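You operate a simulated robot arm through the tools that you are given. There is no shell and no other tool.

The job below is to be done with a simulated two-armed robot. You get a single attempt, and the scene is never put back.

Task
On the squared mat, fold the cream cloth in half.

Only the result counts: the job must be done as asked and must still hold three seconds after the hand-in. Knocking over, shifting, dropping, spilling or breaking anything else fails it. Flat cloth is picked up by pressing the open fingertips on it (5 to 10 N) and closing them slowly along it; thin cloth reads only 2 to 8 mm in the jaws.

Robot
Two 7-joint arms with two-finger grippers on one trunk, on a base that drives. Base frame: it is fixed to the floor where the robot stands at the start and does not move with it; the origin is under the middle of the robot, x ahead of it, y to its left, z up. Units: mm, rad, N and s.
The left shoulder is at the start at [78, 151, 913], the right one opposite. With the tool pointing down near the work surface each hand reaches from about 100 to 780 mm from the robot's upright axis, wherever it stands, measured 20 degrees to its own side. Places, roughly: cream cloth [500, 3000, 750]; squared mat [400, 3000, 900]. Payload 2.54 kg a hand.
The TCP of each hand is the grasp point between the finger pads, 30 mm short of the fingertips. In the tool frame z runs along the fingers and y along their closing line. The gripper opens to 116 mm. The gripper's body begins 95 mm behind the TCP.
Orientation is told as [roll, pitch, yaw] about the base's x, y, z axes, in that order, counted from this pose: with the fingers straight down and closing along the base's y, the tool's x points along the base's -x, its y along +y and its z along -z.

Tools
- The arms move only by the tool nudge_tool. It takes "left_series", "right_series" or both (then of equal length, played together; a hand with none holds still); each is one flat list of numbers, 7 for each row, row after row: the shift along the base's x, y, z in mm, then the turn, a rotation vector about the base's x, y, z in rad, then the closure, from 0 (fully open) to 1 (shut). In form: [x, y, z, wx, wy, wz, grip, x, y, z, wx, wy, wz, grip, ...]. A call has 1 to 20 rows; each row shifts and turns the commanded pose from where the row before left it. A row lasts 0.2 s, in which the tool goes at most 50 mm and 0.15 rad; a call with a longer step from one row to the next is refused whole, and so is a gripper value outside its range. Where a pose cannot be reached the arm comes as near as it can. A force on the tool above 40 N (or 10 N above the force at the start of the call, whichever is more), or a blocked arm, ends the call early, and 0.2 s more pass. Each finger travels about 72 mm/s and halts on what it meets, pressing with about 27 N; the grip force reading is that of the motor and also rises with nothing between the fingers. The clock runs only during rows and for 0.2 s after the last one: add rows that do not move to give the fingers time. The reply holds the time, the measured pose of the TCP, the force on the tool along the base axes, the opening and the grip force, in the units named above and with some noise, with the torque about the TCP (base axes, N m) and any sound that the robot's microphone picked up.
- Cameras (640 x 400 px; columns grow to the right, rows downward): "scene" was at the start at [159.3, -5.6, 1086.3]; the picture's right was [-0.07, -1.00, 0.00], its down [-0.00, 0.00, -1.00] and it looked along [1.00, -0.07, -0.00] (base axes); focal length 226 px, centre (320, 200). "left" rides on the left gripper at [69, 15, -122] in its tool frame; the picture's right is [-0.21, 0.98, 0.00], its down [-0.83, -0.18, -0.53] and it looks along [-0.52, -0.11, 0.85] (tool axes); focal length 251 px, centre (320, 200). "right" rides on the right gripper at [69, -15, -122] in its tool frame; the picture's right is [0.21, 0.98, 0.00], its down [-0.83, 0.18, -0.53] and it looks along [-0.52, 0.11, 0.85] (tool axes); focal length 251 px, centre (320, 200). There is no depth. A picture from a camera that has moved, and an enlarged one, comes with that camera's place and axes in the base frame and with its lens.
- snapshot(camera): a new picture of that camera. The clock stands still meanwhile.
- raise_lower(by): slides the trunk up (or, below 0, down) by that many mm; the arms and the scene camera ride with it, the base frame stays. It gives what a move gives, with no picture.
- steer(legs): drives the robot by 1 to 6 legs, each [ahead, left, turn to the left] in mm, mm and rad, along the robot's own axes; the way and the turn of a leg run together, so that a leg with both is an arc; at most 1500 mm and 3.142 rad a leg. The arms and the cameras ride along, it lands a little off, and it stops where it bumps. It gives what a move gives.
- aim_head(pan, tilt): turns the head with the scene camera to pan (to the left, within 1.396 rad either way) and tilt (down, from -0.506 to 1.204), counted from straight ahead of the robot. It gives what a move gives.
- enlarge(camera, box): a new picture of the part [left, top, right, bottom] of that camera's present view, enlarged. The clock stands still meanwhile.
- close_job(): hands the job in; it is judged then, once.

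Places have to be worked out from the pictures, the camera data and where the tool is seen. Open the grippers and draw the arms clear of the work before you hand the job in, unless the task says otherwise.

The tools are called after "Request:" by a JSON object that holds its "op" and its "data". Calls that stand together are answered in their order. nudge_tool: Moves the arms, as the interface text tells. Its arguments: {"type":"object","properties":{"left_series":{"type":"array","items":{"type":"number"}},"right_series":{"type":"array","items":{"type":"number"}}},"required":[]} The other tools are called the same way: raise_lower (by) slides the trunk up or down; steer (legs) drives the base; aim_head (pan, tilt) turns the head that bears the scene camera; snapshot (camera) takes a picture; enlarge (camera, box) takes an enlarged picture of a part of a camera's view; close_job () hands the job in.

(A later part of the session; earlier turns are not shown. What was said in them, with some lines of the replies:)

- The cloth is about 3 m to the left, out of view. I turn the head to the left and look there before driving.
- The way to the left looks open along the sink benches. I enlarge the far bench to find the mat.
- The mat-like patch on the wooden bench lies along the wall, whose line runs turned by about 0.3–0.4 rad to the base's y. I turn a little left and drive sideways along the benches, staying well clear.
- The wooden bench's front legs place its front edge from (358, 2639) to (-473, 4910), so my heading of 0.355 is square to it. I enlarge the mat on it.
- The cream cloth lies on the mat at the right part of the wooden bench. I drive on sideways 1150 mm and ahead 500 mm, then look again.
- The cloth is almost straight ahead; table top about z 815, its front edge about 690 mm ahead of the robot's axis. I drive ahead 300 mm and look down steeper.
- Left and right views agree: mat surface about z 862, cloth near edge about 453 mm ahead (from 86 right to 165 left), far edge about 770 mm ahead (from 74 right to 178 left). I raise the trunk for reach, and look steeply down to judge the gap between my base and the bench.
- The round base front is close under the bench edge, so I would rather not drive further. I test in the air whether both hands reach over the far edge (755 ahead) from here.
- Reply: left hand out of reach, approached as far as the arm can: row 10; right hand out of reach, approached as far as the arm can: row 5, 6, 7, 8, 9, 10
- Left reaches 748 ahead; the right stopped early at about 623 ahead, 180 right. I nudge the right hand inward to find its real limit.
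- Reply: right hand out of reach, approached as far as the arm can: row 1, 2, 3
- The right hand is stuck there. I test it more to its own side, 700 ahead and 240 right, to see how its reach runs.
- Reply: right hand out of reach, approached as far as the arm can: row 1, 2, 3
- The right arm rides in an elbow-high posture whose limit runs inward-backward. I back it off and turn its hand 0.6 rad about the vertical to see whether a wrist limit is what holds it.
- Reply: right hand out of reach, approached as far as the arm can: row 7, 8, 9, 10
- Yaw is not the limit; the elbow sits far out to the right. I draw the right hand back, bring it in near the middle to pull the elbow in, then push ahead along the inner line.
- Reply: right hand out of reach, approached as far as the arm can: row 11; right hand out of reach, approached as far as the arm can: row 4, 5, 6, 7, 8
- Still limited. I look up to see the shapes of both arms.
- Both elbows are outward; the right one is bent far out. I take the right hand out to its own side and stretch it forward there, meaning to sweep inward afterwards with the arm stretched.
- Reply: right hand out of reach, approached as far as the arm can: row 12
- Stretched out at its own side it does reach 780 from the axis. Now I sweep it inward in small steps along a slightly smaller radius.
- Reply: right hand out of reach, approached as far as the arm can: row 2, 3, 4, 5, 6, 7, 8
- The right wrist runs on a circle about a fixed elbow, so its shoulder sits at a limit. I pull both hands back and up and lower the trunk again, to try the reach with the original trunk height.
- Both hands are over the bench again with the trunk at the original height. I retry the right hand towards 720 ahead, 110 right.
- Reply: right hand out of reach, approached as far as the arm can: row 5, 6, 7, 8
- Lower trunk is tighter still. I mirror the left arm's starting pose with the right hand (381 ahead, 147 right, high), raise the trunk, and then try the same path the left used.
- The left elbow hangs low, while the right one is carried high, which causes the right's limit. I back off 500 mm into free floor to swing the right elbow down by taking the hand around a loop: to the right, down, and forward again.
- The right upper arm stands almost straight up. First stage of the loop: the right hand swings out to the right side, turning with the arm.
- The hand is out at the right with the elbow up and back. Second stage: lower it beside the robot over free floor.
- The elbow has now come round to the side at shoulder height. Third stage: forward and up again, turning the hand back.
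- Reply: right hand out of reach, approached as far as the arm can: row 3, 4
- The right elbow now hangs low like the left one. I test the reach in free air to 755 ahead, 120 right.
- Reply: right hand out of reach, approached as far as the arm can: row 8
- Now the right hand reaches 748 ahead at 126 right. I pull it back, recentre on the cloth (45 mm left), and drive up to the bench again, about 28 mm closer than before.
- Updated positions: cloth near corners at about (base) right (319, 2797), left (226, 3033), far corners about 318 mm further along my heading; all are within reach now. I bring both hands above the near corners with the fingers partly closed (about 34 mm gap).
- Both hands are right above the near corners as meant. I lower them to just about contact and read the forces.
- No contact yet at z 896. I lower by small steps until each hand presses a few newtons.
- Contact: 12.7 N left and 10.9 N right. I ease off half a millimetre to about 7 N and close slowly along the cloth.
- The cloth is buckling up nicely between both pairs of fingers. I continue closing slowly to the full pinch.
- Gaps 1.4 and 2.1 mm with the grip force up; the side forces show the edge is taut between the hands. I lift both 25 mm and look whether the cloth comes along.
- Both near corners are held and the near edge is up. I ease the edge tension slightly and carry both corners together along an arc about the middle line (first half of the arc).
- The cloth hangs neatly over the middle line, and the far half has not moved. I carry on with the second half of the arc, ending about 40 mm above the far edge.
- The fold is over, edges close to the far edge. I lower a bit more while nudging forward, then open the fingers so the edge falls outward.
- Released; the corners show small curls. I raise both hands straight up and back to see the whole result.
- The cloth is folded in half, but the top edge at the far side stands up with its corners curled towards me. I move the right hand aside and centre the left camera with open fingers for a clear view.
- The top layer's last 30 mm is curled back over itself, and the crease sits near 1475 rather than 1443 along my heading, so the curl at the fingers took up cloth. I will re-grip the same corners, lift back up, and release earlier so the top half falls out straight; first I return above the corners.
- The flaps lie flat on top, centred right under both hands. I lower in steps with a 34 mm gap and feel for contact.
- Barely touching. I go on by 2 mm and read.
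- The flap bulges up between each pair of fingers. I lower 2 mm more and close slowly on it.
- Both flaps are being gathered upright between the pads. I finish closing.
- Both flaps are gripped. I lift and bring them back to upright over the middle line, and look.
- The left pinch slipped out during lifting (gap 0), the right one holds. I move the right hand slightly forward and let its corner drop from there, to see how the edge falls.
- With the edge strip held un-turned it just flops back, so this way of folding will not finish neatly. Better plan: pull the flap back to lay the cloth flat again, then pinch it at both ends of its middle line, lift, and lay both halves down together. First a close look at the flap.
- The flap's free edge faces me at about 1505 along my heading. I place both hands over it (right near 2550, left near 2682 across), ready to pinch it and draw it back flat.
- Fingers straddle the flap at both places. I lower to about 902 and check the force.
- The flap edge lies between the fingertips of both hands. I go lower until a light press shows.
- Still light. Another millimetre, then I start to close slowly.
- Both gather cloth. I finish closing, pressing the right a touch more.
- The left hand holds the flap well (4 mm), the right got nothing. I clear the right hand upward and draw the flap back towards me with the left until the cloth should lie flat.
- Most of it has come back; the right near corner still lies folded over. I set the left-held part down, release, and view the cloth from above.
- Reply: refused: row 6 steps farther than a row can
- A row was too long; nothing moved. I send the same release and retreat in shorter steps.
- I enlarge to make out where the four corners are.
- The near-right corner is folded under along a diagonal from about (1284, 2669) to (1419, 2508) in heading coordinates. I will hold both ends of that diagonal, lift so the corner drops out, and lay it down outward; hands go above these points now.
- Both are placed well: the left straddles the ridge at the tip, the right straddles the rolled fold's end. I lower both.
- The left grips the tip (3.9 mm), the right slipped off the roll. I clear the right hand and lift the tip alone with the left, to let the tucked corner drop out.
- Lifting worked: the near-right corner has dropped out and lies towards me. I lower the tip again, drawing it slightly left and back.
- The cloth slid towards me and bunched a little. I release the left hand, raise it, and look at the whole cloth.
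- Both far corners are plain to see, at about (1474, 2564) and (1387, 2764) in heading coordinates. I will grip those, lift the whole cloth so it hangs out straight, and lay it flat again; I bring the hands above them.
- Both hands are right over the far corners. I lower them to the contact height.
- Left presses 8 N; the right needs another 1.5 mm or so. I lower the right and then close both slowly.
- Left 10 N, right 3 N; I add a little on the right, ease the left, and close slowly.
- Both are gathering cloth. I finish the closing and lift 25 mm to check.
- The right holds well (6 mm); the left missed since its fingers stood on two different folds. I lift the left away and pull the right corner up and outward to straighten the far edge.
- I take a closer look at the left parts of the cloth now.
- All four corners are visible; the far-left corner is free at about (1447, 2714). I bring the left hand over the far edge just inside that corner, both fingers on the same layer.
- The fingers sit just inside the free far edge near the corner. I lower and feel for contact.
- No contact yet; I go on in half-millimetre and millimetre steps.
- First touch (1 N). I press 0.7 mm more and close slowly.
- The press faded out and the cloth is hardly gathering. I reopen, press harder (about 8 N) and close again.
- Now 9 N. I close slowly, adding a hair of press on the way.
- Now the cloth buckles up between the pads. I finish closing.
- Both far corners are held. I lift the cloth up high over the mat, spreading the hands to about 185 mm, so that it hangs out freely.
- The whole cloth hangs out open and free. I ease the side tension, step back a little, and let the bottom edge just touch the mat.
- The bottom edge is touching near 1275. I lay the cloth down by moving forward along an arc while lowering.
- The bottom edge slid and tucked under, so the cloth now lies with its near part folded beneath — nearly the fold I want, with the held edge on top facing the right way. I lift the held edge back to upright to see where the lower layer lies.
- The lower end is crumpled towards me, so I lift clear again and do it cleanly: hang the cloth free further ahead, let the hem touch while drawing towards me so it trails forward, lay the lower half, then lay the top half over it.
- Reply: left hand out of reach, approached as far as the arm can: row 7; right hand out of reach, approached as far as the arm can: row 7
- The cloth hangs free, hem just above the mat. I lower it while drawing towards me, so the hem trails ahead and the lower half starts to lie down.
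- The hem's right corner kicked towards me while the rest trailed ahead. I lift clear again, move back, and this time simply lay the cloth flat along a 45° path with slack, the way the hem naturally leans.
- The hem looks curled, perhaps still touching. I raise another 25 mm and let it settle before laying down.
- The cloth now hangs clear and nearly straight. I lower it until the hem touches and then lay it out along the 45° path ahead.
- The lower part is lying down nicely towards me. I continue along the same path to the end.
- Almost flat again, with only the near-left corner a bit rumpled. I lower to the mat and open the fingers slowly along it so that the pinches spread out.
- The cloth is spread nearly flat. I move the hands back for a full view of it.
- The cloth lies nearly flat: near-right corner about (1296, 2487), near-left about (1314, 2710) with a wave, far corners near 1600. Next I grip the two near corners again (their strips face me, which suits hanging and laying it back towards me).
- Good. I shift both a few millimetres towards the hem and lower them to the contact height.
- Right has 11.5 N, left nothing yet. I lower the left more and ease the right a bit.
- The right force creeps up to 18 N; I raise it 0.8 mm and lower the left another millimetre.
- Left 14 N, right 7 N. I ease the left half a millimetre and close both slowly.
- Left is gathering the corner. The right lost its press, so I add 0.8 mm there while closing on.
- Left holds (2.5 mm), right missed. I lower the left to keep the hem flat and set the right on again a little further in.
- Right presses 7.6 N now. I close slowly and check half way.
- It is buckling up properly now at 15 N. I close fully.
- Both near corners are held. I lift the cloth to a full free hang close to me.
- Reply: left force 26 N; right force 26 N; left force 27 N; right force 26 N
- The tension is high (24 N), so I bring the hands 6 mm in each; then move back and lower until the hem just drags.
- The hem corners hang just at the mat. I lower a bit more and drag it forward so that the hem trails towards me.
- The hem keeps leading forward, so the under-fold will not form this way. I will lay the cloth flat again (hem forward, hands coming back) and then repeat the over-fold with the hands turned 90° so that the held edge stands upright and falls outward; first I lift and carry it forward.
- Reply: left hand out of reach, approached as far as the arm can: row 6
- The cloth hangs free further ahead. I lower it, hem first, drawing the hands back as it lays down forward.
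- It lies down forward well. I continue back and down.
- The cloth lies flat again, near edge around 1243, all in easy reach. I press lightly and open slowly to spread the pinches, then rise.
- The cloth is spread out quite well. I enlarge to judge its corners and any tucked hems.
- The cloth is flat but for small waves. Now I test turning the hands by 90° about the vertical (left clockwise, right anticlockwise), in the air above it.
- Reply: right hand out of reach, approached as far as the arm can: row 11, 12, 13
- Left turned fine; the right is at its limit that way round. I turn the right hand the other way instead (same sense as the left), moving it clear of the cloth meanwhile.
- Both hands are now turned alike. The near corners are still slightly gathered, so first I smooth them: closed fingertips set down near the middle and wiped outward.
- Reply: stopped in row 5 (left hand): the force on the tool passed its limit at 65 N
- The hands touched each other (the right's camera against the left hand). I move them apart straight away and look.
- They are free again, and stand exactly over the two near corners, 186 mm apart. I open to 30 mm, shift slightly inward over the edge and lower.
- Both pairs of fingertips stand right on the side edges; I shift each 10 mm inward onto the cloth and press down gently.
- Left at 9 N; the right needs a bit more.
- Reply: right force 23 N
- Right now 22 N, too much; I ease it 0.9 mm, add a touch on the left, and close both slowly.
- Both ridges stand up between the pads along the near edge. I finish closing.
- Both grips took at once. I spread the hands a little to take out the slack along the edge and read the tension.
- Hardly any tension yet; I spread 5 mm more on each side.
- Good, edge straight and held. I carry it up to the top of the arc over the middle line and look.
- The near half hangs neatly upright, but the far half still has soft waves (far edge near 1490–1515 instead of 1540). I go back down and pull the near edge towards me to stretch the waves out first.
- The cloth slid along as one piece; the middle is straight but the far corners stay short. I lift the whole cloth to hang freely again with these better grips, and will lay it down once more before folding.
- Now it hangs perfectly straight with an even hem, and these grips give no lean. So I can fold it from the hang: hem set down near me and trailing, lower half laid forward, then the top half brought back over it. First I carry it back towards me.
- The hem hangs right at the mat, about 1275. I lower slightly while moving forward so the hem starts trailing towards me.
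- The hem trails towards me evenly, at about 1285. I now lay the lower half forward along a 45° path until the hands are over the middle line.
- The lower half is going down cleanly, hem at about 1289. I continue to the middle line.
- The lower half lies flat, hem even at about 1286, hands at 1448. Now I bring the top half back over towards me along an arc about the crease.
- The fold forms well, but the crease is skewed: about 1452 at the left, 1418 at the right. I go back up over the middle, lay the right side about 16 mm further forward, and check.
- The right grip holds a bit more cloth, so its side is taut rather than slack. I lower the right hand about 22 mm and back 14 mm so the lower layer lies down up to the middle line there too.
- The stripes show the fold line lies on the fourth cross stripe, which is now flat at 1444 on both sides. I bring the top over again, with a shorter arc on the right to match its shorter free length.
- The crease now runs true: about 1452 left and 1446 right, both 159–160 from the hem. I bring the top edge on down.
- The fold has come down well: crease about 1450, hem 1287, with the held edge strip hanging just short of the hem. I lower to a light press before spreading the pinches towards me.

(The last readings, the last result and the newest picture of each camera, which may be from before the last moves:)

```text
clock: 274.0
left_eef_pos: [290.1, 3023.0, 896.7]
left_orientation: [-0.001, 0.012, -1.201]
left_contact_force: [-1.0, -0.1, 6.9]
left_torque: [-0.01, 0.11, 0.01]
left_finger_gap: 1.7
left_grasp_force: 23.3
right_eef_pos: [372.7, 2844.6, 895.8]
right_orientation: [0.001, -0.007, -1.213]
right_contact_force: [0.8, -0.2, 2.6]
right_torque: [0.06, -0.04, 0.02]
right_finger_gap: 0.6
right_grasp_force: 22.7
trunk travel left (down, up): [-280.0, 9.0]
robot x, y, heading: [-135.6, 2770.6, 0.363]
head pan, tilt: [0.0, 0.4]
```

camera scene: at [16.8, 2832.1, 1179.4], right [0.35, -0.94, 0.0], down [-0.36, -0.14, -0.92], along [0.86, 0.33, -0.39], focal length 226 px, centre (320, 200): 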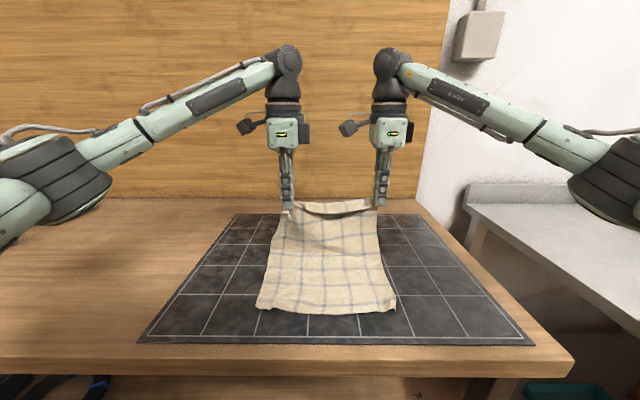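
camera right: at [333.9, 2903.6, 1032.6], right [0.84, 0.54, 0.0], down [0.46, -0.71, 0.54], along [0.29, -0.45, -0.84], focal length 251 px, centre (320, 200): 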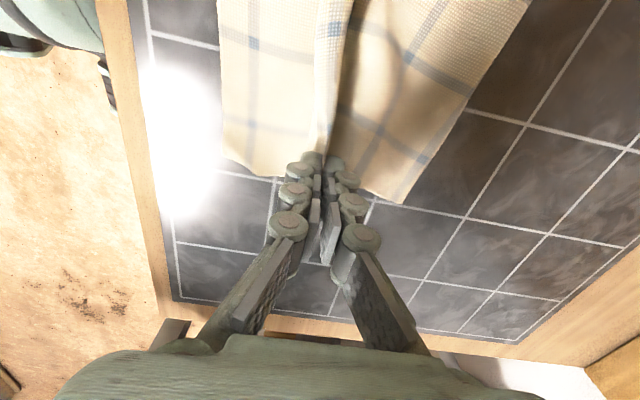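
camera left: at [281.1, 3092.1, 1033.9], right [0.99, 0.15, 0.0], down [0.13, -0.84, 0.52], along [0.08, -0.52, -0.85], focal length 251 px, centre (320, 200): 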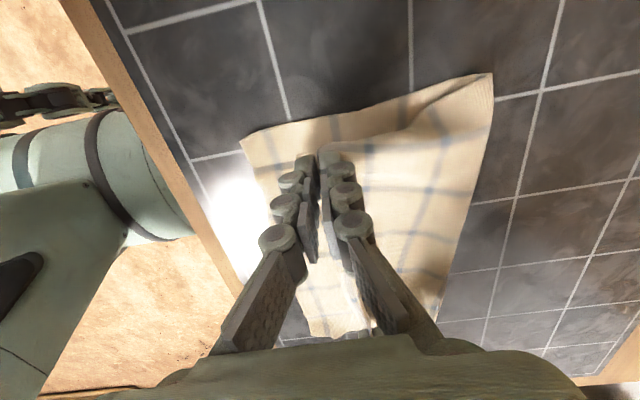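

Light contact on both. I open slowly while drifting towards me, so the near fingers draw the strip out towards the hem.

Request:
{"op": "nudge_tool", "data": {"left_series": [-1.9, -0.7, 0, 0, 0, 0, 0.96, -1.9, -0.7, 0, 0, 0, 0, 0.92, -1.9, -0.7, 0, 0, 0, 0, 0.88, -1.9, -0.7, 0, 0, 0, 0, 0.84, -1.9, -0.7, 0, 0, 0, 0, 0.8, -1.9, -0.7, 0, 0, 0, 0, 0.76, -1.9, -0.7, 0, 0, 0, 0, 0.72, -1.9, -0.7, 0, 0, 0, 0, 0.68, 0, 0, 0, 0, 0, 0, 0.68], "right_series": [-1.9, -0.7, 0, 0, 0, 0, 0.96, -1.9, -0.7, 0, 0, 0, 0, 0.92, -1.9, -0.7, 0, 0, 0, 0, 0.88, -1.9, -0.7, 0, 0, 0, 0, 0.84, -1.9, -0.7, 0, 0, 0, 0, 0.8, -1.9, -0.7, 0, 0, 0, 0, 0.76, -1.9, -0.7, 0, 0, 0, 0, 0.72, -1.9, -0.7, 0, 0, 0, 0, 0.68, 0, 0, 0, 0, 0, 0, 0.68]}}

Request:
{"op": "enlarge", "data": {"camera": "scene", "box": [220, 180, 440, 330]}}

Request:
{"op": "snapshot", "data": {"camera": "left"}}

Request:
{"op": "snapshot", "data": {"camera": "right"}}

```text
clock: 276.0
left_eef_pos: [274.5, 3018.0, 896.8]
left_orientation: [-0.001, 0.012, -1.202]
left_contact_force: [0.5, -0.5, 0.0]
left_torque: [0.01, 0.01, 0.0]
left_finger_gap: 37.4
left_grasp_force: 0.3
right_eef_pos: [358.1, 2839.0, 897.4]
right_orientation: [0.002, -0.006, -1.216]
right_contact_force: [1.0, 0.7, 0.2]
right_torque: [-0.03, 0.04, 0.0]
right_finger_gap: 37.3
right_grasp_force: 0.1
trunk travel left (down, up): [-280.0, 9.0]
robot x, y, heading: [-135.7, 2772.9, 0.365]
head pan, tilt: [0.0, 0.4]
```

```text
2.67 times, centred on (330, 255) of scene
camera zoom: at [16.9, 2832.1, 1179.4], right [0.35, -0.94, 0.0], down [-0.36, -0.14, -0.92], along [0.86, 0.33, -0.39], focal length 602 px, centre (293, 53)
```

zoom: 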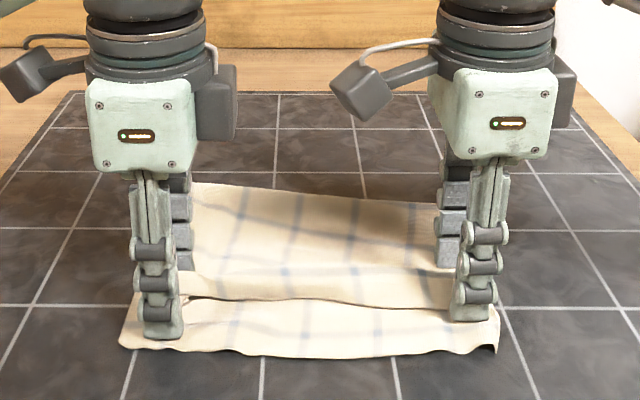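

```text
taken
camera left: at [265.5, 3086.2, 1018.9], right [0.99, 0.15, 0.0], down [0.13, -0.84, 0.52], along [0.08, -0.52, -0.85], focal length 251 px, centre (320, 200)
```

left: 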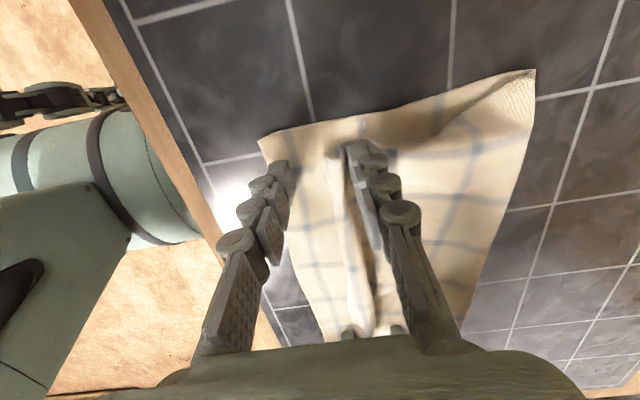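

```text
taken
camera right: at [319.3, 2897.3, 1018.6], right [0.84, 0.54, 0.0], down [0.46, -0.71, 0.54], along [0.29, -0.45, -0.84], focal length 251 px, centre (320, 200)
```

right: 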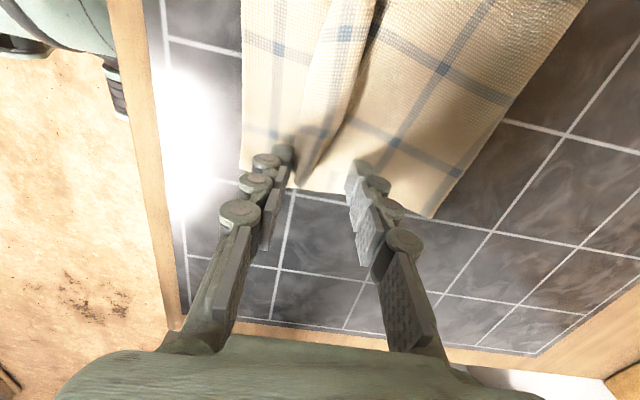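

The strip is drawn out; top edge now about 1324, hem 1286, with a small ripple behind it. I raise the hands to see it clearly.

Request:
{"op": "nudge_tool", "data": {"left_series": [0, 0, 10, 0, 0, 0, 0.68, 0, 0, 40, 0, 0, 0, 0.68, -5, 14, 45, 0, 0, 0, 0.68, -5, 14, 45, 0, 0, 0, 0.7, 0, 0, 0, 0, 0, 0, 0.7], "right_series": [0, 0, 10, 0, 0, 0, 0.68, 0, 0, 40, 0, 0, 0, 0.68, 5, -14, 45, 0, 0, 0, 0.68, 5, -14, 45, 0, 0, 0, 0.7, 0, 0, 0, 0, 0, 0, 0.7]}}

Request:
{"op": "aim_head", "data": {"pan": 0.0, "tilt": 0.7}}

Request:
{"op": "enlarge", "data": {"camera": "scene", "box": [230, 140, 430, 250]}}

Request:
{"op": "snapshot", "data": {"camera": "left"}}

Request:
{"op": "snapshot", "data": {"camera": "right"}}

```text
clock: 277.2
left_eef_pos: [264.5, 3047.3, 1038.9]
left_orientation: [-0.004, 0.013, -1.2]
left_contact_force: [0.2, 0.5, 0.0]
left_torque: [0.03, 0.04, -0.03]
left_finger_gap: 34.9
left_grasp_force: 0.0
right_eef_pos: [367.8, 2811.4, 1036.9]
right_orientation: [0.0, -0.007, -1.215]
right_contact_force: [-0.5, 0.3, -0.2]
right_torque: [-0.05, 0.0, 0.02]
right_finger_gap: 34.9
right_grasp_force: 0.0
trunk travel left (down, up): [-280.0, 9.0]
robot x, y, heading: [-134.3, 2780.6, 0.359]
head pan, tilt: [0.0, 0.4]
```

```text
clock: 278.0
left_eef_pos: [265.3, 3045.2, 1039.1]
left_orientation: [-0.001, 0.012, -1.2]
left_contact_force: [0.0, 0.0, -0.7]
left_torque: [-0.01, 0.04, 0.01]
left_finger_gap: 35.0
left_grasp_force: 0.1
right_eef_pos: [368.1, 2809.5, 1038.1]
right_orientation: [0.001, -0.006, -1.215]
right_contact_force: [0.4, -0.3, -0.3]
right_torque: [-0.02, -0.02, 0.02]
right_finger_gap: 34.8
right_grasp_force: 0.1
trunk travel left (down, up): [-280.0, 9.0]
robot x, y, heading: [-139.6, 2779.0, 0.366]
head pan, tilt: [0.0, 0.7]
```

```text
3.20 times, centred on (330, 195) of scene
camera zoom: at [9.8, 2829.4, 1152.6], right [0.35, -0.94, 0.0], down [-0.6, -0.23, -0.77], along [0.72, 0.27, -0.64], focal length 722 px, centre (288, 216)
```

zoom: 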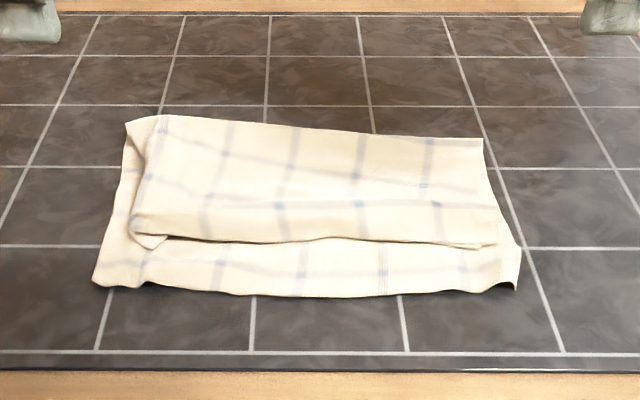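

```text
taken
camera left: at [255.7, 3114.5, 1160.7], right [0.99, 0.15, 0.0], down [0.13, -0.84, 0.52], along [0.08, -0.52, -0.85], focal length 251 px, centre (320, 200)
```

left: 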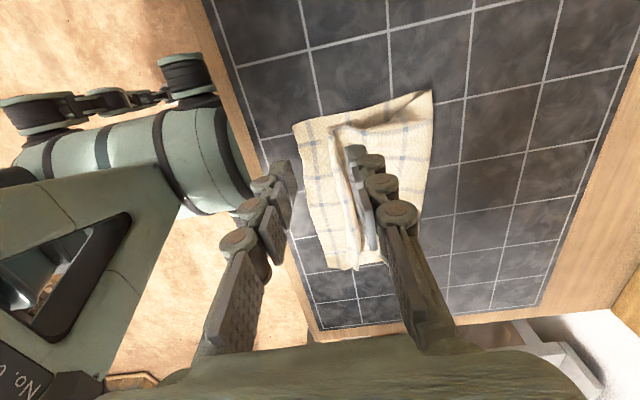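

```text
taken
camera right: at [328.3, 2869.1, 1158.5], right [0.84, 0.54, 0.0], down [0.46, -0.71, 0.54], along [0.29, -0.45, -0.84], focal length 251 px, centre (320, 200)
```

right: 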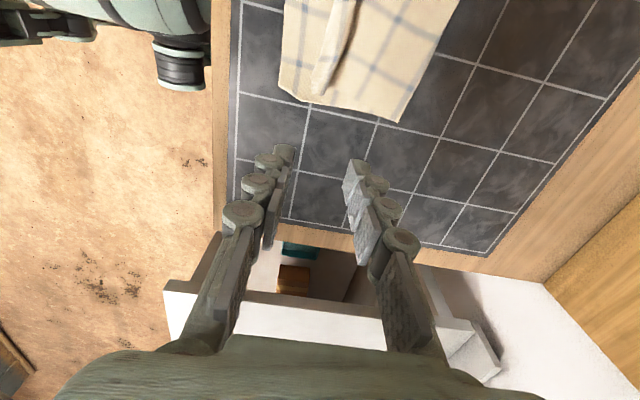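

The top layer is over, but its last 35 mm (the stripe nearest its edge) is tucked under: top fold at 1320, hem 1284. I will pick the top layer up at that fold, let the tucked strip drop down, and set it down moving slightly forward so it lies out towards the hem.

Request:
{"op": "nudge_tool", "data": {"left_series": [7.2, -10.6, -31, 0, 0, 0, 0.78, 7.2, -10.6, -31, 0, 0, 0, 0.78, 7.2, -10.6, -31, 0, 0, 0, 0.78, 7.2, -10.6, -28, 0, 0, 0, 0.78, 0, 0, 0, 0, 0, 0, 0.78], "right_series": [-4.4, 10.9, -31, 0, 0, 0, 0.78, -4.4, 10.9, -31, 0, 0, 0, 0.78, -4.4, 10.9, -31, 0, 0, 0, 0.78, -4.4, 10.9, -28, 0, 0, 0, 0.78, 0, 0, 0, 0, 0, 0, 0.78]}}

Request:
{"op": "snapshot", "data": {"camera": "left"}}

Request:
{"op": "snapshot", "data": {"camera": "right"}}

Request:
{"op": "enlarge", "data": {"camera": "scene", "box": [230, 140, 430, 250]}}

```text
clock: 279.2
left_eef_pos: [296.5, 3002.4, 916.3]
left_orientation: [-0.001, 0.011, -1.202]
left_contact_force: [-0.4, 0.5, 0.3]
left_torque: [0.0, -0.02, 0.03]
left_finger_gap: 25.2
left_grasp_force: 0.1
right_eef_pos: [349.6, 2854.3, 916.5]
right_orientation: [0.001, -0.006, -1.214]
right_contact_force: [0.1, -0.7, 0.8]
right_torque: [-0.01, -0.04, 0.02]
right_finger_gap: 25.6
right_grasp_force: 0.0
trunk travel left (down, up): [-280.0, 9.0]
robot x, y, heading: [-132.0, 2774.1, 0.365]
head pan, tilt: [0.0, 0.7]
```

```text
taken
camera left: at [286.4, 3071.3, 1038.1], right [0.99, 0.15, 0.0], down [0.13, -0.84, 0.52], along [0.08, -0.52, -0.85], focal length 251 px, centre (320, 200)
```

left: 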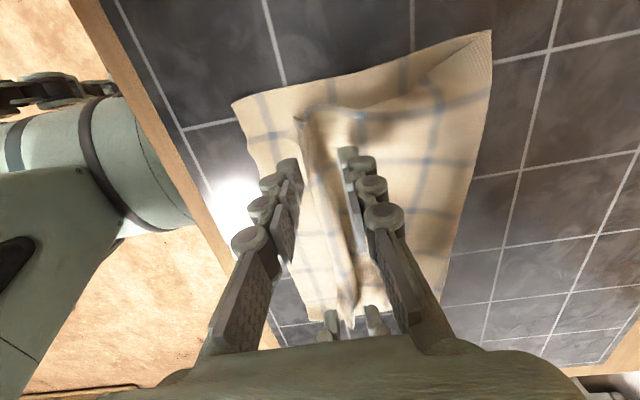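

```text
taken
camera right: at [311.1, 2913.2, 1038.6], right [0.84, 0.54, 0.0], down [0.46, -0.71, 0.54], along [0.29, -0.45, -0.84], focal length 251 px, centre (320, 200)
```

right: 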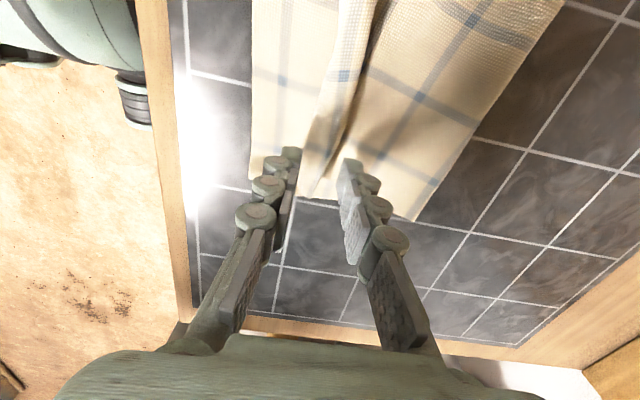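

```text
3.20 times, centred on (330, 195) of scene
camera zoom: at [9.6, 2829.4, 1152.6], right [0.35, -0.94, 0.0], down [-0.6, -0.23, -0.77], along [0.72, 0.27, -0.64], focal length 722 px, centre (288, 216)
```

zoom: 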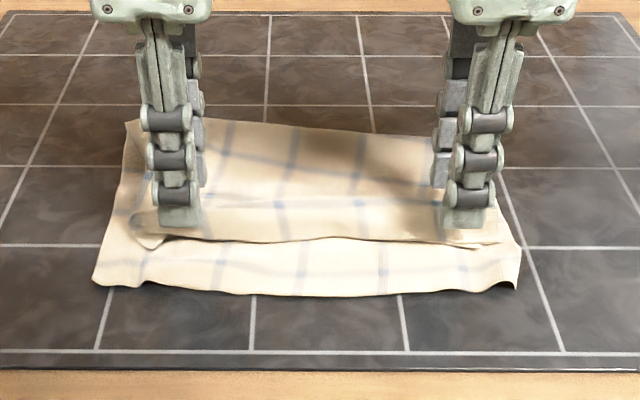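

Looking closely at the shadow lines, the strip is actually folded back on top, its free edge facing away from me and raised. So I will flip it towards me by raking: turn the hands back to the normal heading so four fingertips stand in a row behind that edge.

Request:
{"op": "nudge_tool", "data": {"left_series": [-5, 14, 30, 0, 0, 0, 0.7, -5, 14, 30, 0, 0, 0.13, 0.6, 0, 0, 0, 0, 0, 0.145, 0.5, 0, 0, 0, 0, 0, 0.145, 0.48, 0, 0, 0, 0, 0, 0.145, 0.48, 0, 0, 0, 0, 0, 0.145, 0.48, 0, 0, 0, 0, 0, 0.145, 0.48, 0, 0, 0, 0, 0, 0.145, 0.48, 0, 0, 0, 0, 0, 0.145, 0.48, 0, 0, 0, 0, 0, 0.145, 0.48, 0, 0, 0, 0, 0, 0.145, 0.48, 0, 0, 0, 0, 0, 0.135, 0.48, 15, 5.7, 0, 0, 0, 0, 0.48, 15, 5.7, 0, 0, 0, 0, 0.48, 15, 5.7, 0, 0, 0, 0, 0.48, 0, 0, 0, 0, 0, 0, 0.48], "right_series": [5, -14, 30, 0, 0, 0, 0.7, 5, -14, 30, 0, 0, 0.13, 0.6, 0, 0, 0, 0, 0, 0.145, 0.5, 0, 0, 0, 0, 0, 0.145, 0.48, 0, 0, 0, 0, 0, 0.145, 0.48, 0, 0, 0, 0, 0, 0.145, 0.48, 0, 0, 0, 0, 0, 0.145, 0.48, 0, 0, 0, 0, 0, 0.145, 0.48, 0, 0, 0, 0, 0, 0.145, 0.48, 0, 0, 0, 0, 0, 0.145, 0.48, 0, 0, 0, 0, 0, 0.145, 0.48, 0, 0, 0, 0, 0, 0.135, 0.48, 15, 5.7, 0, 0, 0, 0, 0.48, 15, 5.7, 0, 0, 0, 0, 0.48, 15, 5.7, 0, 0, 0, 0, 0.48, 0, 0, 0, 0, 0, 0, 0.48]}}

Request:
{"op": "snapshot", "data": {"camera": "left"}}

Request:
{"op": "snapshot", "data": {"camera": "right"}}

Request:
{"op": "enlarge", "data": {"camera": "scene", "box": [230, 140, 430, 250]}}

```text
clock: 282.6
left_eef_pos: [329.7, 3048.5, 976.9]
left_orientation: [-0.002, 0.011, 0.369]
left_contact_force: [-0.4, 0.5, 0.3]
left_torque: [0.01, 0.02, -0.02]
left_finger_gap: 60.1
left_grasp_force: 0.0
right_eef_pos: [404.6, 2842.8, 975.4]
right_orientation: [0.001, -0.008, 0.357]
right_contact_force: [0.0, 0.3, -0.1]
right_torque: [0.04, -0.03, 0.01]
right_finger_gap: 60.2
right_grasp_force: 0.1
trunk travel left (down, up): [-280.0, 9.0]
robot x, y, heading: [-134.7, 2774.4, 0.365]
head pan, tilt: [0.0, 0.7]
```

```text
taken
camera left: at [262.1, 3038.2, 1098.1], right [-0.15, 0.99, 0.0], down [0.84, 0.13, 0.52], along [0.52, 0.08, -0.85], focal length 251 px, centre (320, 200)
```

left: 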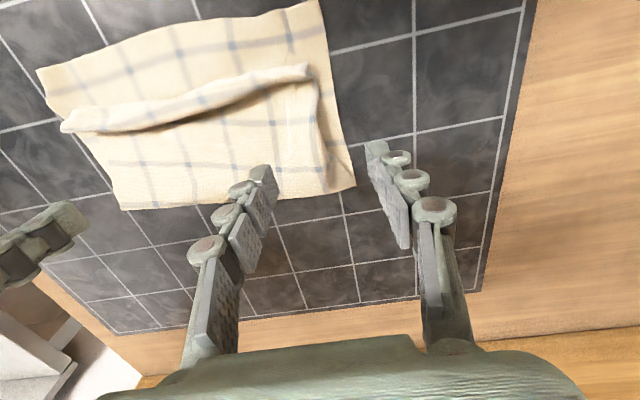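

```text
taken
camera right: at [344.7, 2803.1, 1097.5], right [-0.54, 0.84, 0.0], down [0.71, 0.46, 0.54], along [0.45, 0.29, -0.84], focal length 251 px, centre (320, 200)
```

right: 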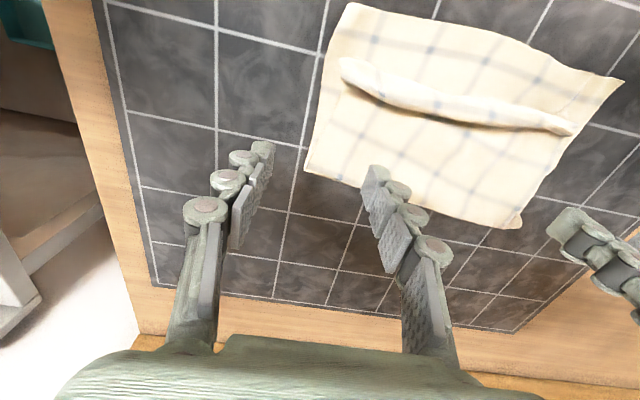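

```text
3.20 times, centred on (330, 195) of scene
camera zoom: at [9.6, 2829.4, 1152.6], right [0.35, -0.94, 0.0], down [-0.6, -0.23, -0.77], along [0.72, 0.27, -0.64], focal length 722 px, centre (288, 216)
```

zoom: 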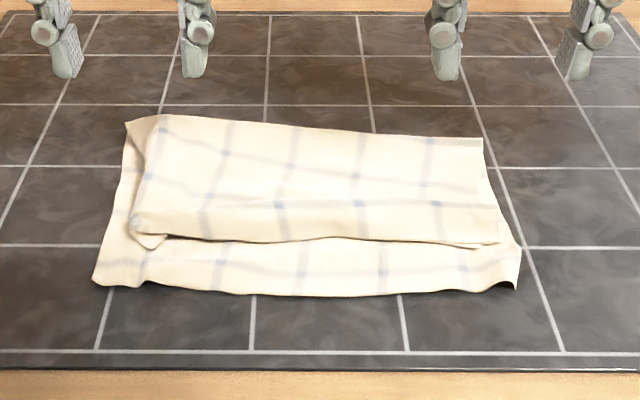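

Now it is plain: the strip lies back on top with its free edge at about 1340, raised. I set the four fingertips down behind it, close above the top layer.

Request:
{"op": "nudge_tool", "data": {"left_series": [-0.4, -13, -22.7, 0, 0, 0, 0.48, -0.4, -13, -22.7, 0, 0, 0, 0.48, -0.4, -13, -22.7, 0, 0, 0, 0.48, 0, 0, -4, 0, 0, 0, 0.48, 0, 0, 0, 0, 0, 0, 0.48], "right_series": [-8.3, 9.8, -22.5, 0, 0, 0, 0.48, -8.3, 9.8, -22.5, 0, 0, 0, 0.48, -8.3, 9.8, -22.5, 0, 0, 0, 0.48, 0, 0, -4, 0, 0, 0, 0.48, 0, 0, 0, 0, 0, 0, 0.48]}}

Request:
{"op": "snapshot", "data": {"camera": "left"}}

Request:
{"op": "snapshot", "data": {"camera": "right"}}

```text
clock: 283.8
left_eef_pos: [327.0, 3008.5, 903.9]
left_orientation: [-0.002, 0.013, 0.368]
left_contact_force: [0.0, 0.6, -0.7]
left_torque: [0.01, -0.03, 0.0]
left_finger_gap: 60.2
left_grasp_force: 0.2
right_eef_pos: [378.8, 2873.6, 904.5]
right_orientation: [0.002, -0.009, 0.357]
right_contact_force: [0.7, 0.5, 0.3]
right_torque: [0.0, -0.03, -0.01]
right_finger_gap: 60.3
right_grasp_force: 0.0
trunk travel left (down, up): [-280.0, 9.0]
robot x, y, heading: [-134.1, 2773.6, 0.361]
head pan, tilt: [0.0, 0.7]
```

```text
taken
camera left: at [260.2, 2998.5, 1025.6], right [-0.15, 0.99, -0.01], down [0.84, 0.13, 0.52], along [0.52, 0.08, -0.85], focal length 251 px, centre (320, 200)
```

left: 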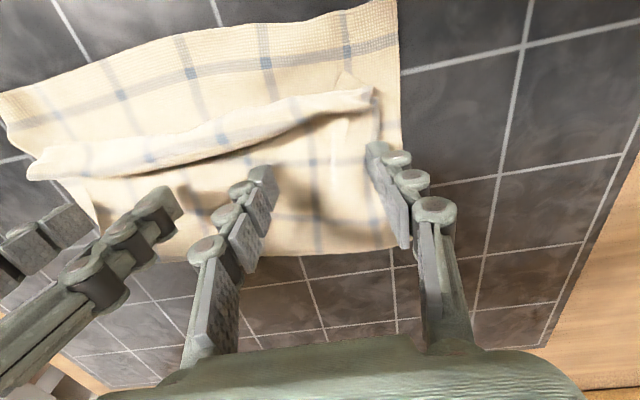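

```text
taken
camera right: at [319.0, 2833.9, 1026.1], right [-0.54, 0.84, 0.0], down [0.71, 0.46, 0.54], along [0.45, 0.29, -0.84], focal length 251 px, centre (320, 200)
```

right: 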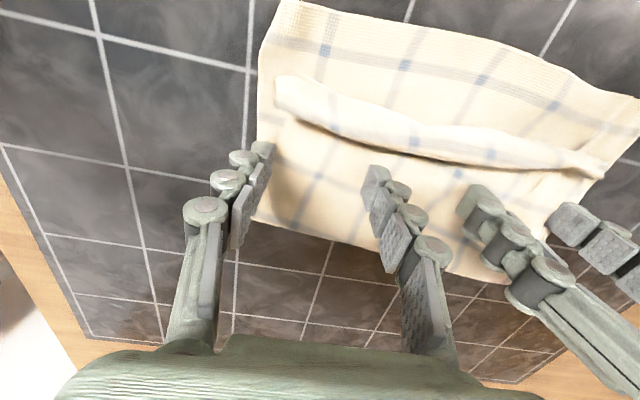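

The flap is right in front of the fingertips. I lower 3 mm and rake slowly towards me.

Request:
{"op": "nudge_tool", "data": {"left_series": [0, 0, -3.5, 0, 0, 0, 0.48, -7.5, -2.8, 0, 0, 0, 0, 0.48, -7.5, -2.8, 0, 0, 0, 0, 0.48, -7.5, -2.8, 0, 0, 0, 0, 0.48, -7.5, -2.8, 0, 0, 0, 0, 0.48, 0, 0, 0, 0, 0, 0, 0.48], "right_series": [0, 0, -3.5, 0, 0, 0, 0.48, -7.5, -2.8, 0, 0, 0, 0, 0.48, -7.5, -2.8, 0, 0, 0, 0, 0.48, -7.5, -2.8, 0, 0, 0, 0, 0.48, -7.5, -2.8, 0, 0, 0, 0, 0.48, 0, 0, 0, 0, 0, 0, 0.48]}}

Request:
{"op": "snapshot", "data": {"camera": "left"}}

Request:
{"op": "snapshot", "data": {"camera": "right"}}

Request:
{"op": "enlarge", "data": {"camera": "scene", "box": [230, 140, 430, 250]}}

```text
clock: 285.2
left_eef_pos: [298.2, 2998.5, 900.3]
left_orientation: [-0.002, 0.012, 0.369]
left_contact_force: [-0.2, 0.5, -0.3]
left_torque: [0.02, 0.0, 0.02]
left_finger_gap: 60.7
left_grasp_force: 0.1
right_eef_pos: [349.4, 2860.7, 901.3]
right_orientation: [0.002, -0.008, 0.356]
right_contact_force: [-0.3, -0.4, -0.4]
right_torque: [0.02, 0.03, 0.0]
right_finger_gap: 60.1
right_grasp_force: 0.0
trunk travel left (down, up): [-280.0, 9.0]
robot x, y, heading: [-133.1, 2772.8, 0.362]
head pan, tilt: [0.0, 0.7]
```

```text
taken
camera left: at [229.8, 2989.0, 1022.8], right [-0.15, 0.99, -0.01], down [0.84, 0.13, 0.52], along [0.52, 0.08, -0.85], focal length 251 px, centre (320, 200)
```

left: 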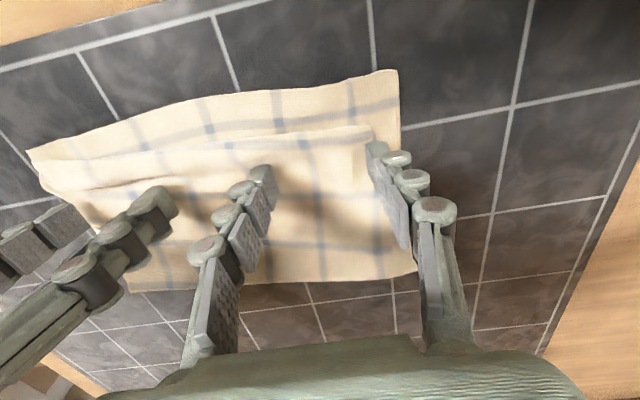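

```text
taken
camera right: at [289.5, 2820.8, 1022.4], right [-0.54, 0.84, 0.0], down [0.71, 0.46, 0.54], along [0.45, 0.29, -0.84], focal length 251 px, centre (320, 200)
```

right: 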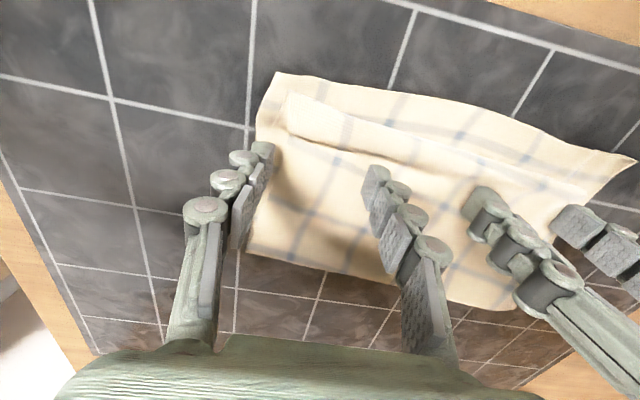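

```text
3.20 times, centred on (330, 195) of scene
camera zoom: at [9.8, 2829.4, 1152.5], right [0.35, -0.94, 0.0], down [-0.6, -0.23, -0.76], along [0.72, 0.27, -0.64], focal length 722 px, centre (288, 216)
```

zoom: 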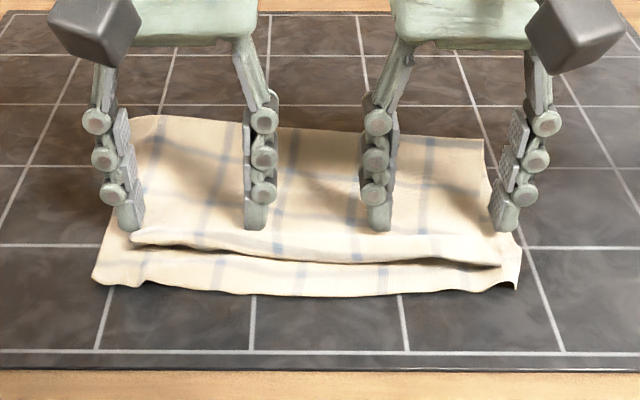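

Raking works: the flap is flipping out towards the hem. I continue another 30 mm.

Request:
{"op": "nudge_tool", "data": {"left_series": [-7.5, -2.8, 0, 0, 0, 0, 0.48, -7.5, -2.8, 0, 0, 0, 0, 0.48, -7.5, -2.8, 0, 0, 0, 0, 0.48, -7.5, -2.8, 0, 0, 0, 0, 0.48, 0, 0, 0, 0, 0, 0, 0.48], "right_series": [-7.5, -2.8, 0, 0, 0, 0, 0.48, -7.5, -2.8, 0, 0, 0, 0, 0.48, -7.5, -2.8, 0, 0, 0, 0, 0.48, -7.5, -2.8, 0, 0, 0, 0, 0.48, 0, 0, 0, 0, 0, 0, 0.48]}}

Request:
{"op": "snapshot", "data": {"camera": "left"}}

Request:
{"op": "snapshot", "data": {"camera": "right"}}

Request:
{"op": "enlarge", "data": {"camera": "scene", "box": [230, 140, 430, 250]}}

```text
clock: 286.4
left_eef_pos: [267.2, 2987.1, 900.9]
left_orientation: [-0.001, 0.011, 0.369]
left_contact_force: [0.3, -0.3, -0.4]
left_torque: [-0.01, 0.0, 0.0]
left_finger_gap: 60.1
left_grasp_force: 0.2
right_eef_pos: [320.9, 2850.9, 900.8]
right_orientation: [0.001, -0.008, 0.357]
right_contact_force: [-0.3, 0.3, -0.2]
right_torque: [0.01, 0.0, -0.03]
right_finger_gap: 60.6
right_grasp_force: 0.1
trunk travel left (down, up): [-280.0, 9.0]
robot x, y, heading: [-134.7, 2775.3, 0.361]
head pan, tilt: [0.0, 0.7]
```

```text
taken
camera left: at [199.7, 2977.2, 1022.8], right [-0.15, 0.99, -0.01], down [0.84, 0.13, 0.52], along [0.52, 0.08, -0.85], focal length 251 px, centre (320, 200)
```

left: 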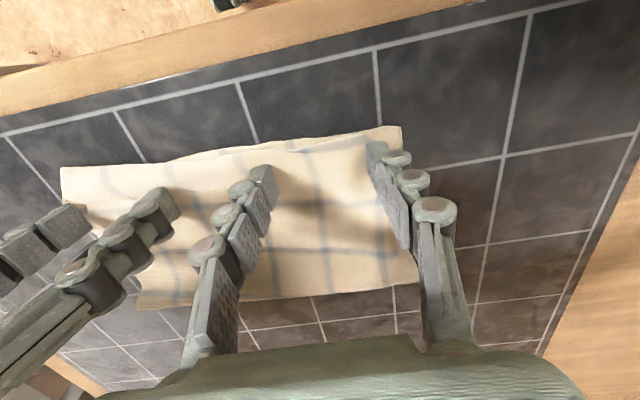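

```text
taken
camera right: at [260.3, 2810.6, 1023.0], right [-0.54, 0.84, 0.0], down [0.71, 0.46, 0.54], along [0.45, 0.29, -0.84], focal length 251 px, centre (320, 200)
```

right: 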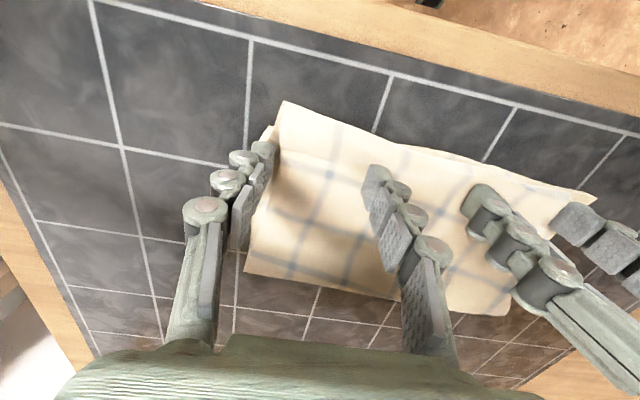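

```text
3.20 times, centred on (330, 195) of scene
camera zoom: at [9.8, 2829.4, 1152.5], right [0.35, -0.94, 0.0], down [-0.6, -0.23, -0.76], along [0.72, 0.27, -0.64], focal length 722 px, centre (288, 216)
```

zoom: 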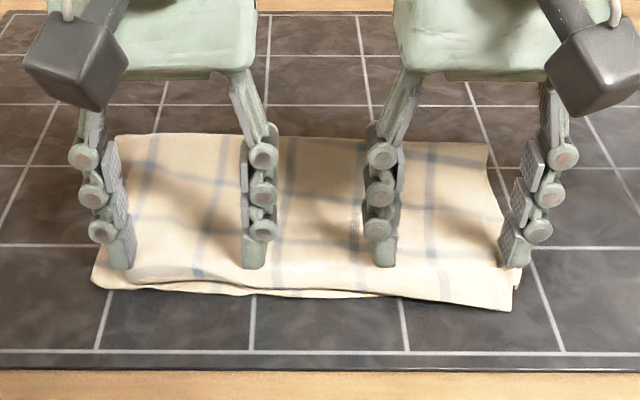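

The flap has flipped out, and the top edge now lies on the hem. I raise the hands straight up and look at the result.

Request:
{"op": "nudge_tool", "data": {"left_series": [0, 0, 10, 0, 0, 0, 0.48, 0, 0, 40, 0, 0, 0, 0.48, -3, 8, 45, 0, 0, 0, 0.48, -12, 34, 30, 0, 0, 0, 0.48, -12, 34, 30, 0, 0, 0, 0.48, 0, 0, 0, 0, 0, 0, 0.48], "right_series": [0, 0, 10, 0, 0, 0, 0.48, 0, 0, 40, 0, 0, 0, 0.48, 3, -8, 45, 0, 0, 0, 0.48, 12, -34, 30, 0, 0, 0, 0.48, 12, -34, 30, 0, 0, 0, 0.48, 0, 0, 0, 0, 0, 0, 0.48]}}

Request:
{"op": "enlarge", "data": {"camera": "scene", "box": [230, 140, 430, 250]}}

Request:
{"op": "snapshot", "data": {"camera": "left"}}

Request:
{"op": "snapshot", "data": {"camera": "right"}}

```text
clock: 287.8
left_eef_pos: [243.1, 3061.4, 1055.7]
left_orientation: [-0.003, 0.014, 0.369]
left_contact_force: [-0.3, -0.3, -1.4]
left_torque: [-0.01, -0.01, -0.04]
left_finger_gap: 60.3
left_grasp_force: 0.1
right_eef_pos: [346.2, 2773.4, 1055.3]
right_orientation: [0.003, -0.007, 0.357]
right_contact_force: [0.2, 0.3, -0.5]
right_torque: [-0.01, 0.01, 0.0]
right_finger_gap: 60.1
right_grasp_force: 0.0
trunk travel left (down, up): [-280.0, 9.0]
robot x, y, heading: [-133.7, 2777.2, 0.363]
head pan, tilt: [0.0, 0.7]
```

```text
3.20 times, centred on (330, 195) of scene
camera zoom: at [10.2, 2829.5, 1152.4], right [0.35, -0.94, 0.0], down [-0.6, -0.23, -0.76], along [0.71, 0.27, -0.64], focal length 722 px, centre (288, 216)
```

zoom: 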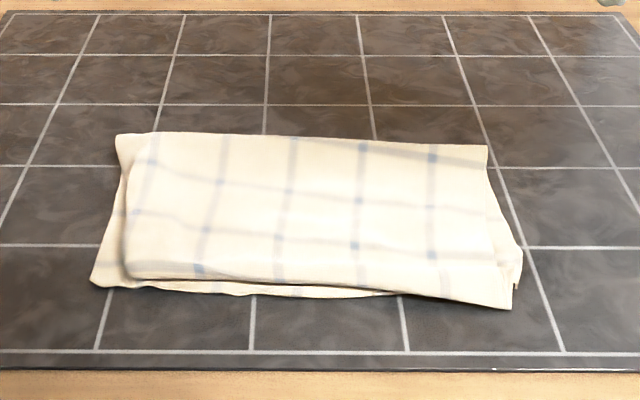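

```text
taken
camera left: at [174.8, 3052.2, 1177.6], right [-0.15, 0.99, -0.01], down [0.84, 0.13, 0.52], along [0.52, 0.08, -0.85], focal length 251 px, centre (320, 200)
```

left: 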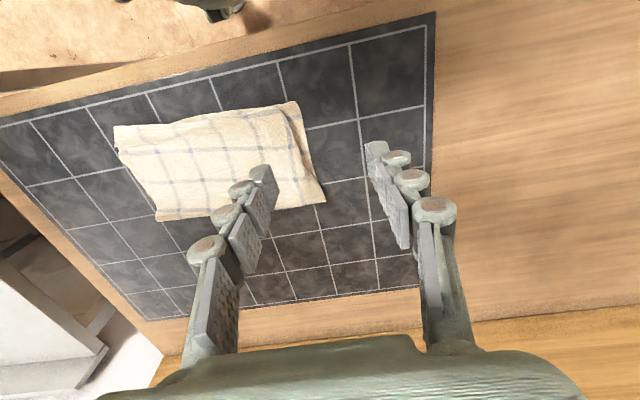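

```text
taken
camera right: at [286.4, 2734.8, 1177.1], right [-0.54, 0.84, 0.0], down [0.71, 0.46, 0.54], along [0.45, 0.29, -0.84], focal length 251 px, centre (320, 200)
```

right: 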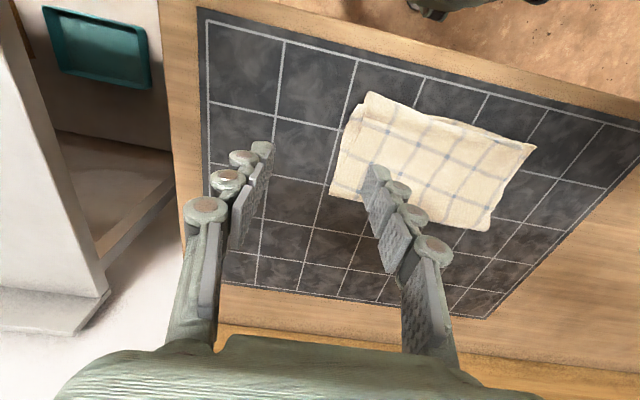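

A neat half fold now. I take close-ups of the left side and the corners to judge what is left to tidy.

Request:
{"op": "enlarge", "data": {"camera": "left", "box": [100, 90, 340, 240]}}

Request:
{"op": "enlarge", "data": {"camera": "right", "box": [320, 80, 560, 240]}}

Request:
{"op": "enlarge", "data": {"camera": "scene", "box": [250, 175, 330, 240]}}

```text
2.67 times, centred on (220, 165) of left
camera zoom: at [174.8, 3052.2, 1177.6], right [-0.15, 0.99, -0.01], down [0.84, 0.13, 0.52], along [0.52, 0.08, -0.85], focal length 670 px, centre (587, 293)
```

zoom: 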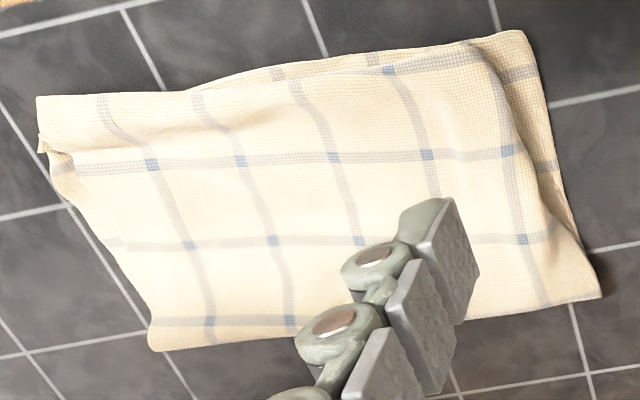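

```text
2.50 times, centred on (440, 160) of right
camera zoom: at [286.4, 2734.8, 1177.1], right [-0.54, 0.84, 0.0], down [0.71, 0.46, 0.54], along [0.45, 0.29, -0.84], focal length 629 px, centre (20, 300)
```

zoom: 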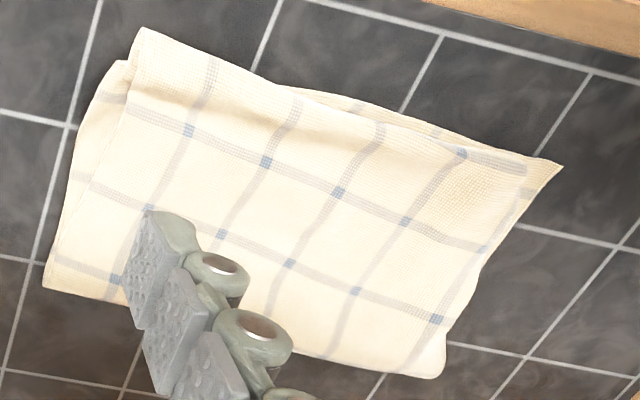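

```text
6.15 times, centred on (290, 208) of scene
camera zoom: at [10.2, 2829.5, 1152.4], right [0.35, -0.94, 0.0], down [-0.6, -0.23, -0.76], along [0.71, 0.27, -0.64], focal length 1388 px, centre (505, 154)
```

zoom: 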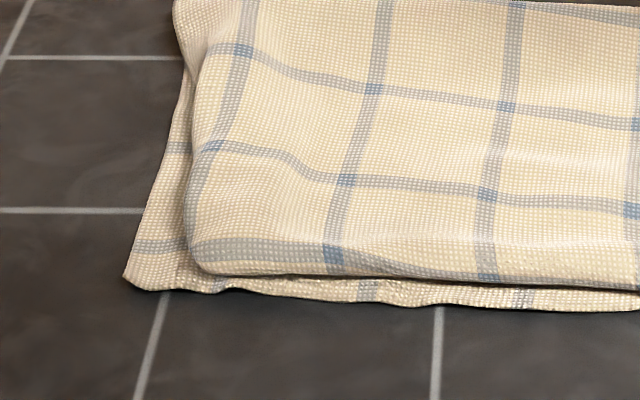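

The fold holds with edges and corners matching within a couple of centimetres, lying flat on the mat. I leave it so, open both grippers, and draw the arms up and back from the work.

Request:
{"op": "nudge_tool", "data": {"left_series": [-8, 20, 35, 0, 0, 0, 0.2, -10, 20, 35, 0, 0, 0, 0, -10, 10, 35, 0, 0, 0, 0, 0, 0, 20, 0, 0, 0, 0, 0, 0, 0, 0, 0, 0, 0], "right_series": [4, -22, 35, 0, 0, 0, 0.2, 2, -22, 35, 0, 0, 0, 0, -8, -12, 35, 0, 0, 0, 0, 0, 0, 20, 0, 0, 0, 0, 0, 0, 0, 0, 0, 0, 0]}}

Request:
{"op": "steer", "data": {"legs": [[-350, 0, 0]]}}

Request:
{"op": "aim_head", "data": {"pan": 0.0, "tilt": 0.45}}

Request:
{"op": "snapshot", "data": {"camera": "scene"}}

Request:
{"op": "enlarge", "data": {"camera": "scene", "box": [230, 130, 430, 260]}}

```text
clock: 289.0
left_eef_pos: [213.8, 3113.3, 1180.8]
left_orientation: [-0.004, 0.012, 0.369]
left_contact_force: [-0.7, -0.7, 1.1]
left_torque: [0.02, -0.01, -0.03]
left_finger_gap: 115.8
left_grasp_force: 0.1
right_eef_pos: [345.4, 2719.2, 1181.2]
right_orientation: [0.002, -0.007, 0.358]
right_contact_force: [0.2, 0.3, -0.2]
right_torque: [0.01, 0.03, -0.02]
right_finger_gap: 116.0
right_grasp_force: 0.0
trunk travel left (down, up): [-280.0, 9.0]
robot x, y, heading: [-136.1, 2773.1, 0.358]
head pan, tilt: [0.0, 0.7]
```

```text
clock: 291.3
left_eef_pos: [-112.0, 2986.8, 1182.3]
left_orientation: [-0.002, 0.013, 0.36]
left_contact_force: [-0.9, -0.8, -0.3]
left_torque: [-0.01, -0.05, -0.02]
left_finger_gap: 116.3
left_grasp_force: 0.0
right_eef_pos: [16.6, 2592.2, 1181.1]
right_orientation: [0.004, -0.007, 0.349]
right_contact_force: [-0.9, -0.2, 0.0]
right_torque: [0.04, -0.06, 0.02]
right_finger_gap: 116.2
right_grasp_force: 0.1
trunk travel left (down, up): [-280.0, 9.0]
robot x, y, heading: [-464.2, 2652.6, 0.353]
head pan, tilt: [0.0, 0.7]
```

```text
clock: 292.1
left_eef_pos: [-112.1, 2987.6, 1181.8]
left_orientation: [-0.002, 0.012, 0.361]
left_contact_force: [-0.1, 0.3, 0.4]
left_torque: [0.0, -0.02, 0.02]
left_finger_gap: 116.1
left_grasp_force: 0.0
right_eef_pos: [16.4, 2592.9, 1180.9]
right_orientation: [0.002, -0.009, 0.349]
right_contact_force: [-0.1, -0.5, -0.8]
right_torque: [0.01, -0.01, 0.03]
right_finger_gap: 116.0
right_grasp_force: 0.1
trunk travel left (down, up): [-280.0, 9.0]
robot x, y, heading: [-462.8, 2649.9, 0.355]
head pan, tilt: [0.0, 0.45]
```

```text
taken
camera scene: at [-310.8, 2707.9, 1174.7], right [0.35, -0.94, 0.0], down [-0.41, -0.15, -0.9], along [0.84, 0.31, -0.44], focal length 226 px, centre (320, 200)
```

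scene: 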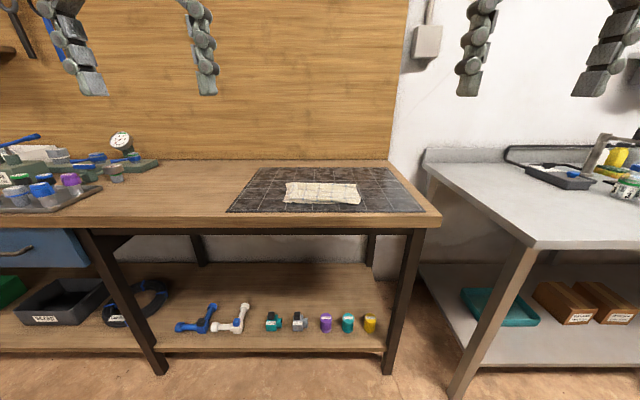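

```text
3.08 times, centred on (330, 195) of scene
camera zoom: at [-310.8, 2707.9, 1174.7], right [0.35, -0.94, 0.0], down [-0.41, -0.15, -0.9], along [0.84, 0.31, -0.44], focal length 694 px, centre (289, 215)
```

zoom: 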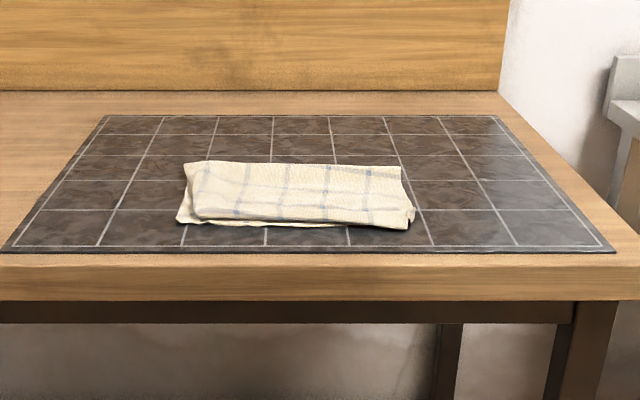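

The cloth lies folded in half on the squared mat, undisturbed and at rest, with the arms clear and the grippers open; everything else is in its place. I hand the job in.

Request:
{"op": "close_job", "data": {}}

```text
The job is handed in.
```

The cream cloth is folded in half on the squared mat, and I've handed the job in; no result has come back yet.

- **Fold:** The crease runs along the cloth's middle stripe. The top edge lies on the bottom edge along most of its length, overhanging by about 10 mm at the right.
- **Imperfection:** On the left side the top layer's margin is turned under. About 20–25 mm of the bottom layer shows there at the near corner, tapering to about 10 mm at the crease. I left it, because trying to fix it risked spoiling the rest of the fold.
- **Getting there:** The first fold attempts failed because the gripped edge kept curling back. I laid the cloth flat again twice before the final fold.
- **Other objects:** Nothing else on the bench looked moved in the last picture. The two hands touched each other once, but nothing was hit.
- **Robot at hand-in:** The grippers were open, the arms were raised clear, and the base was backed 350 mm away from the bench.
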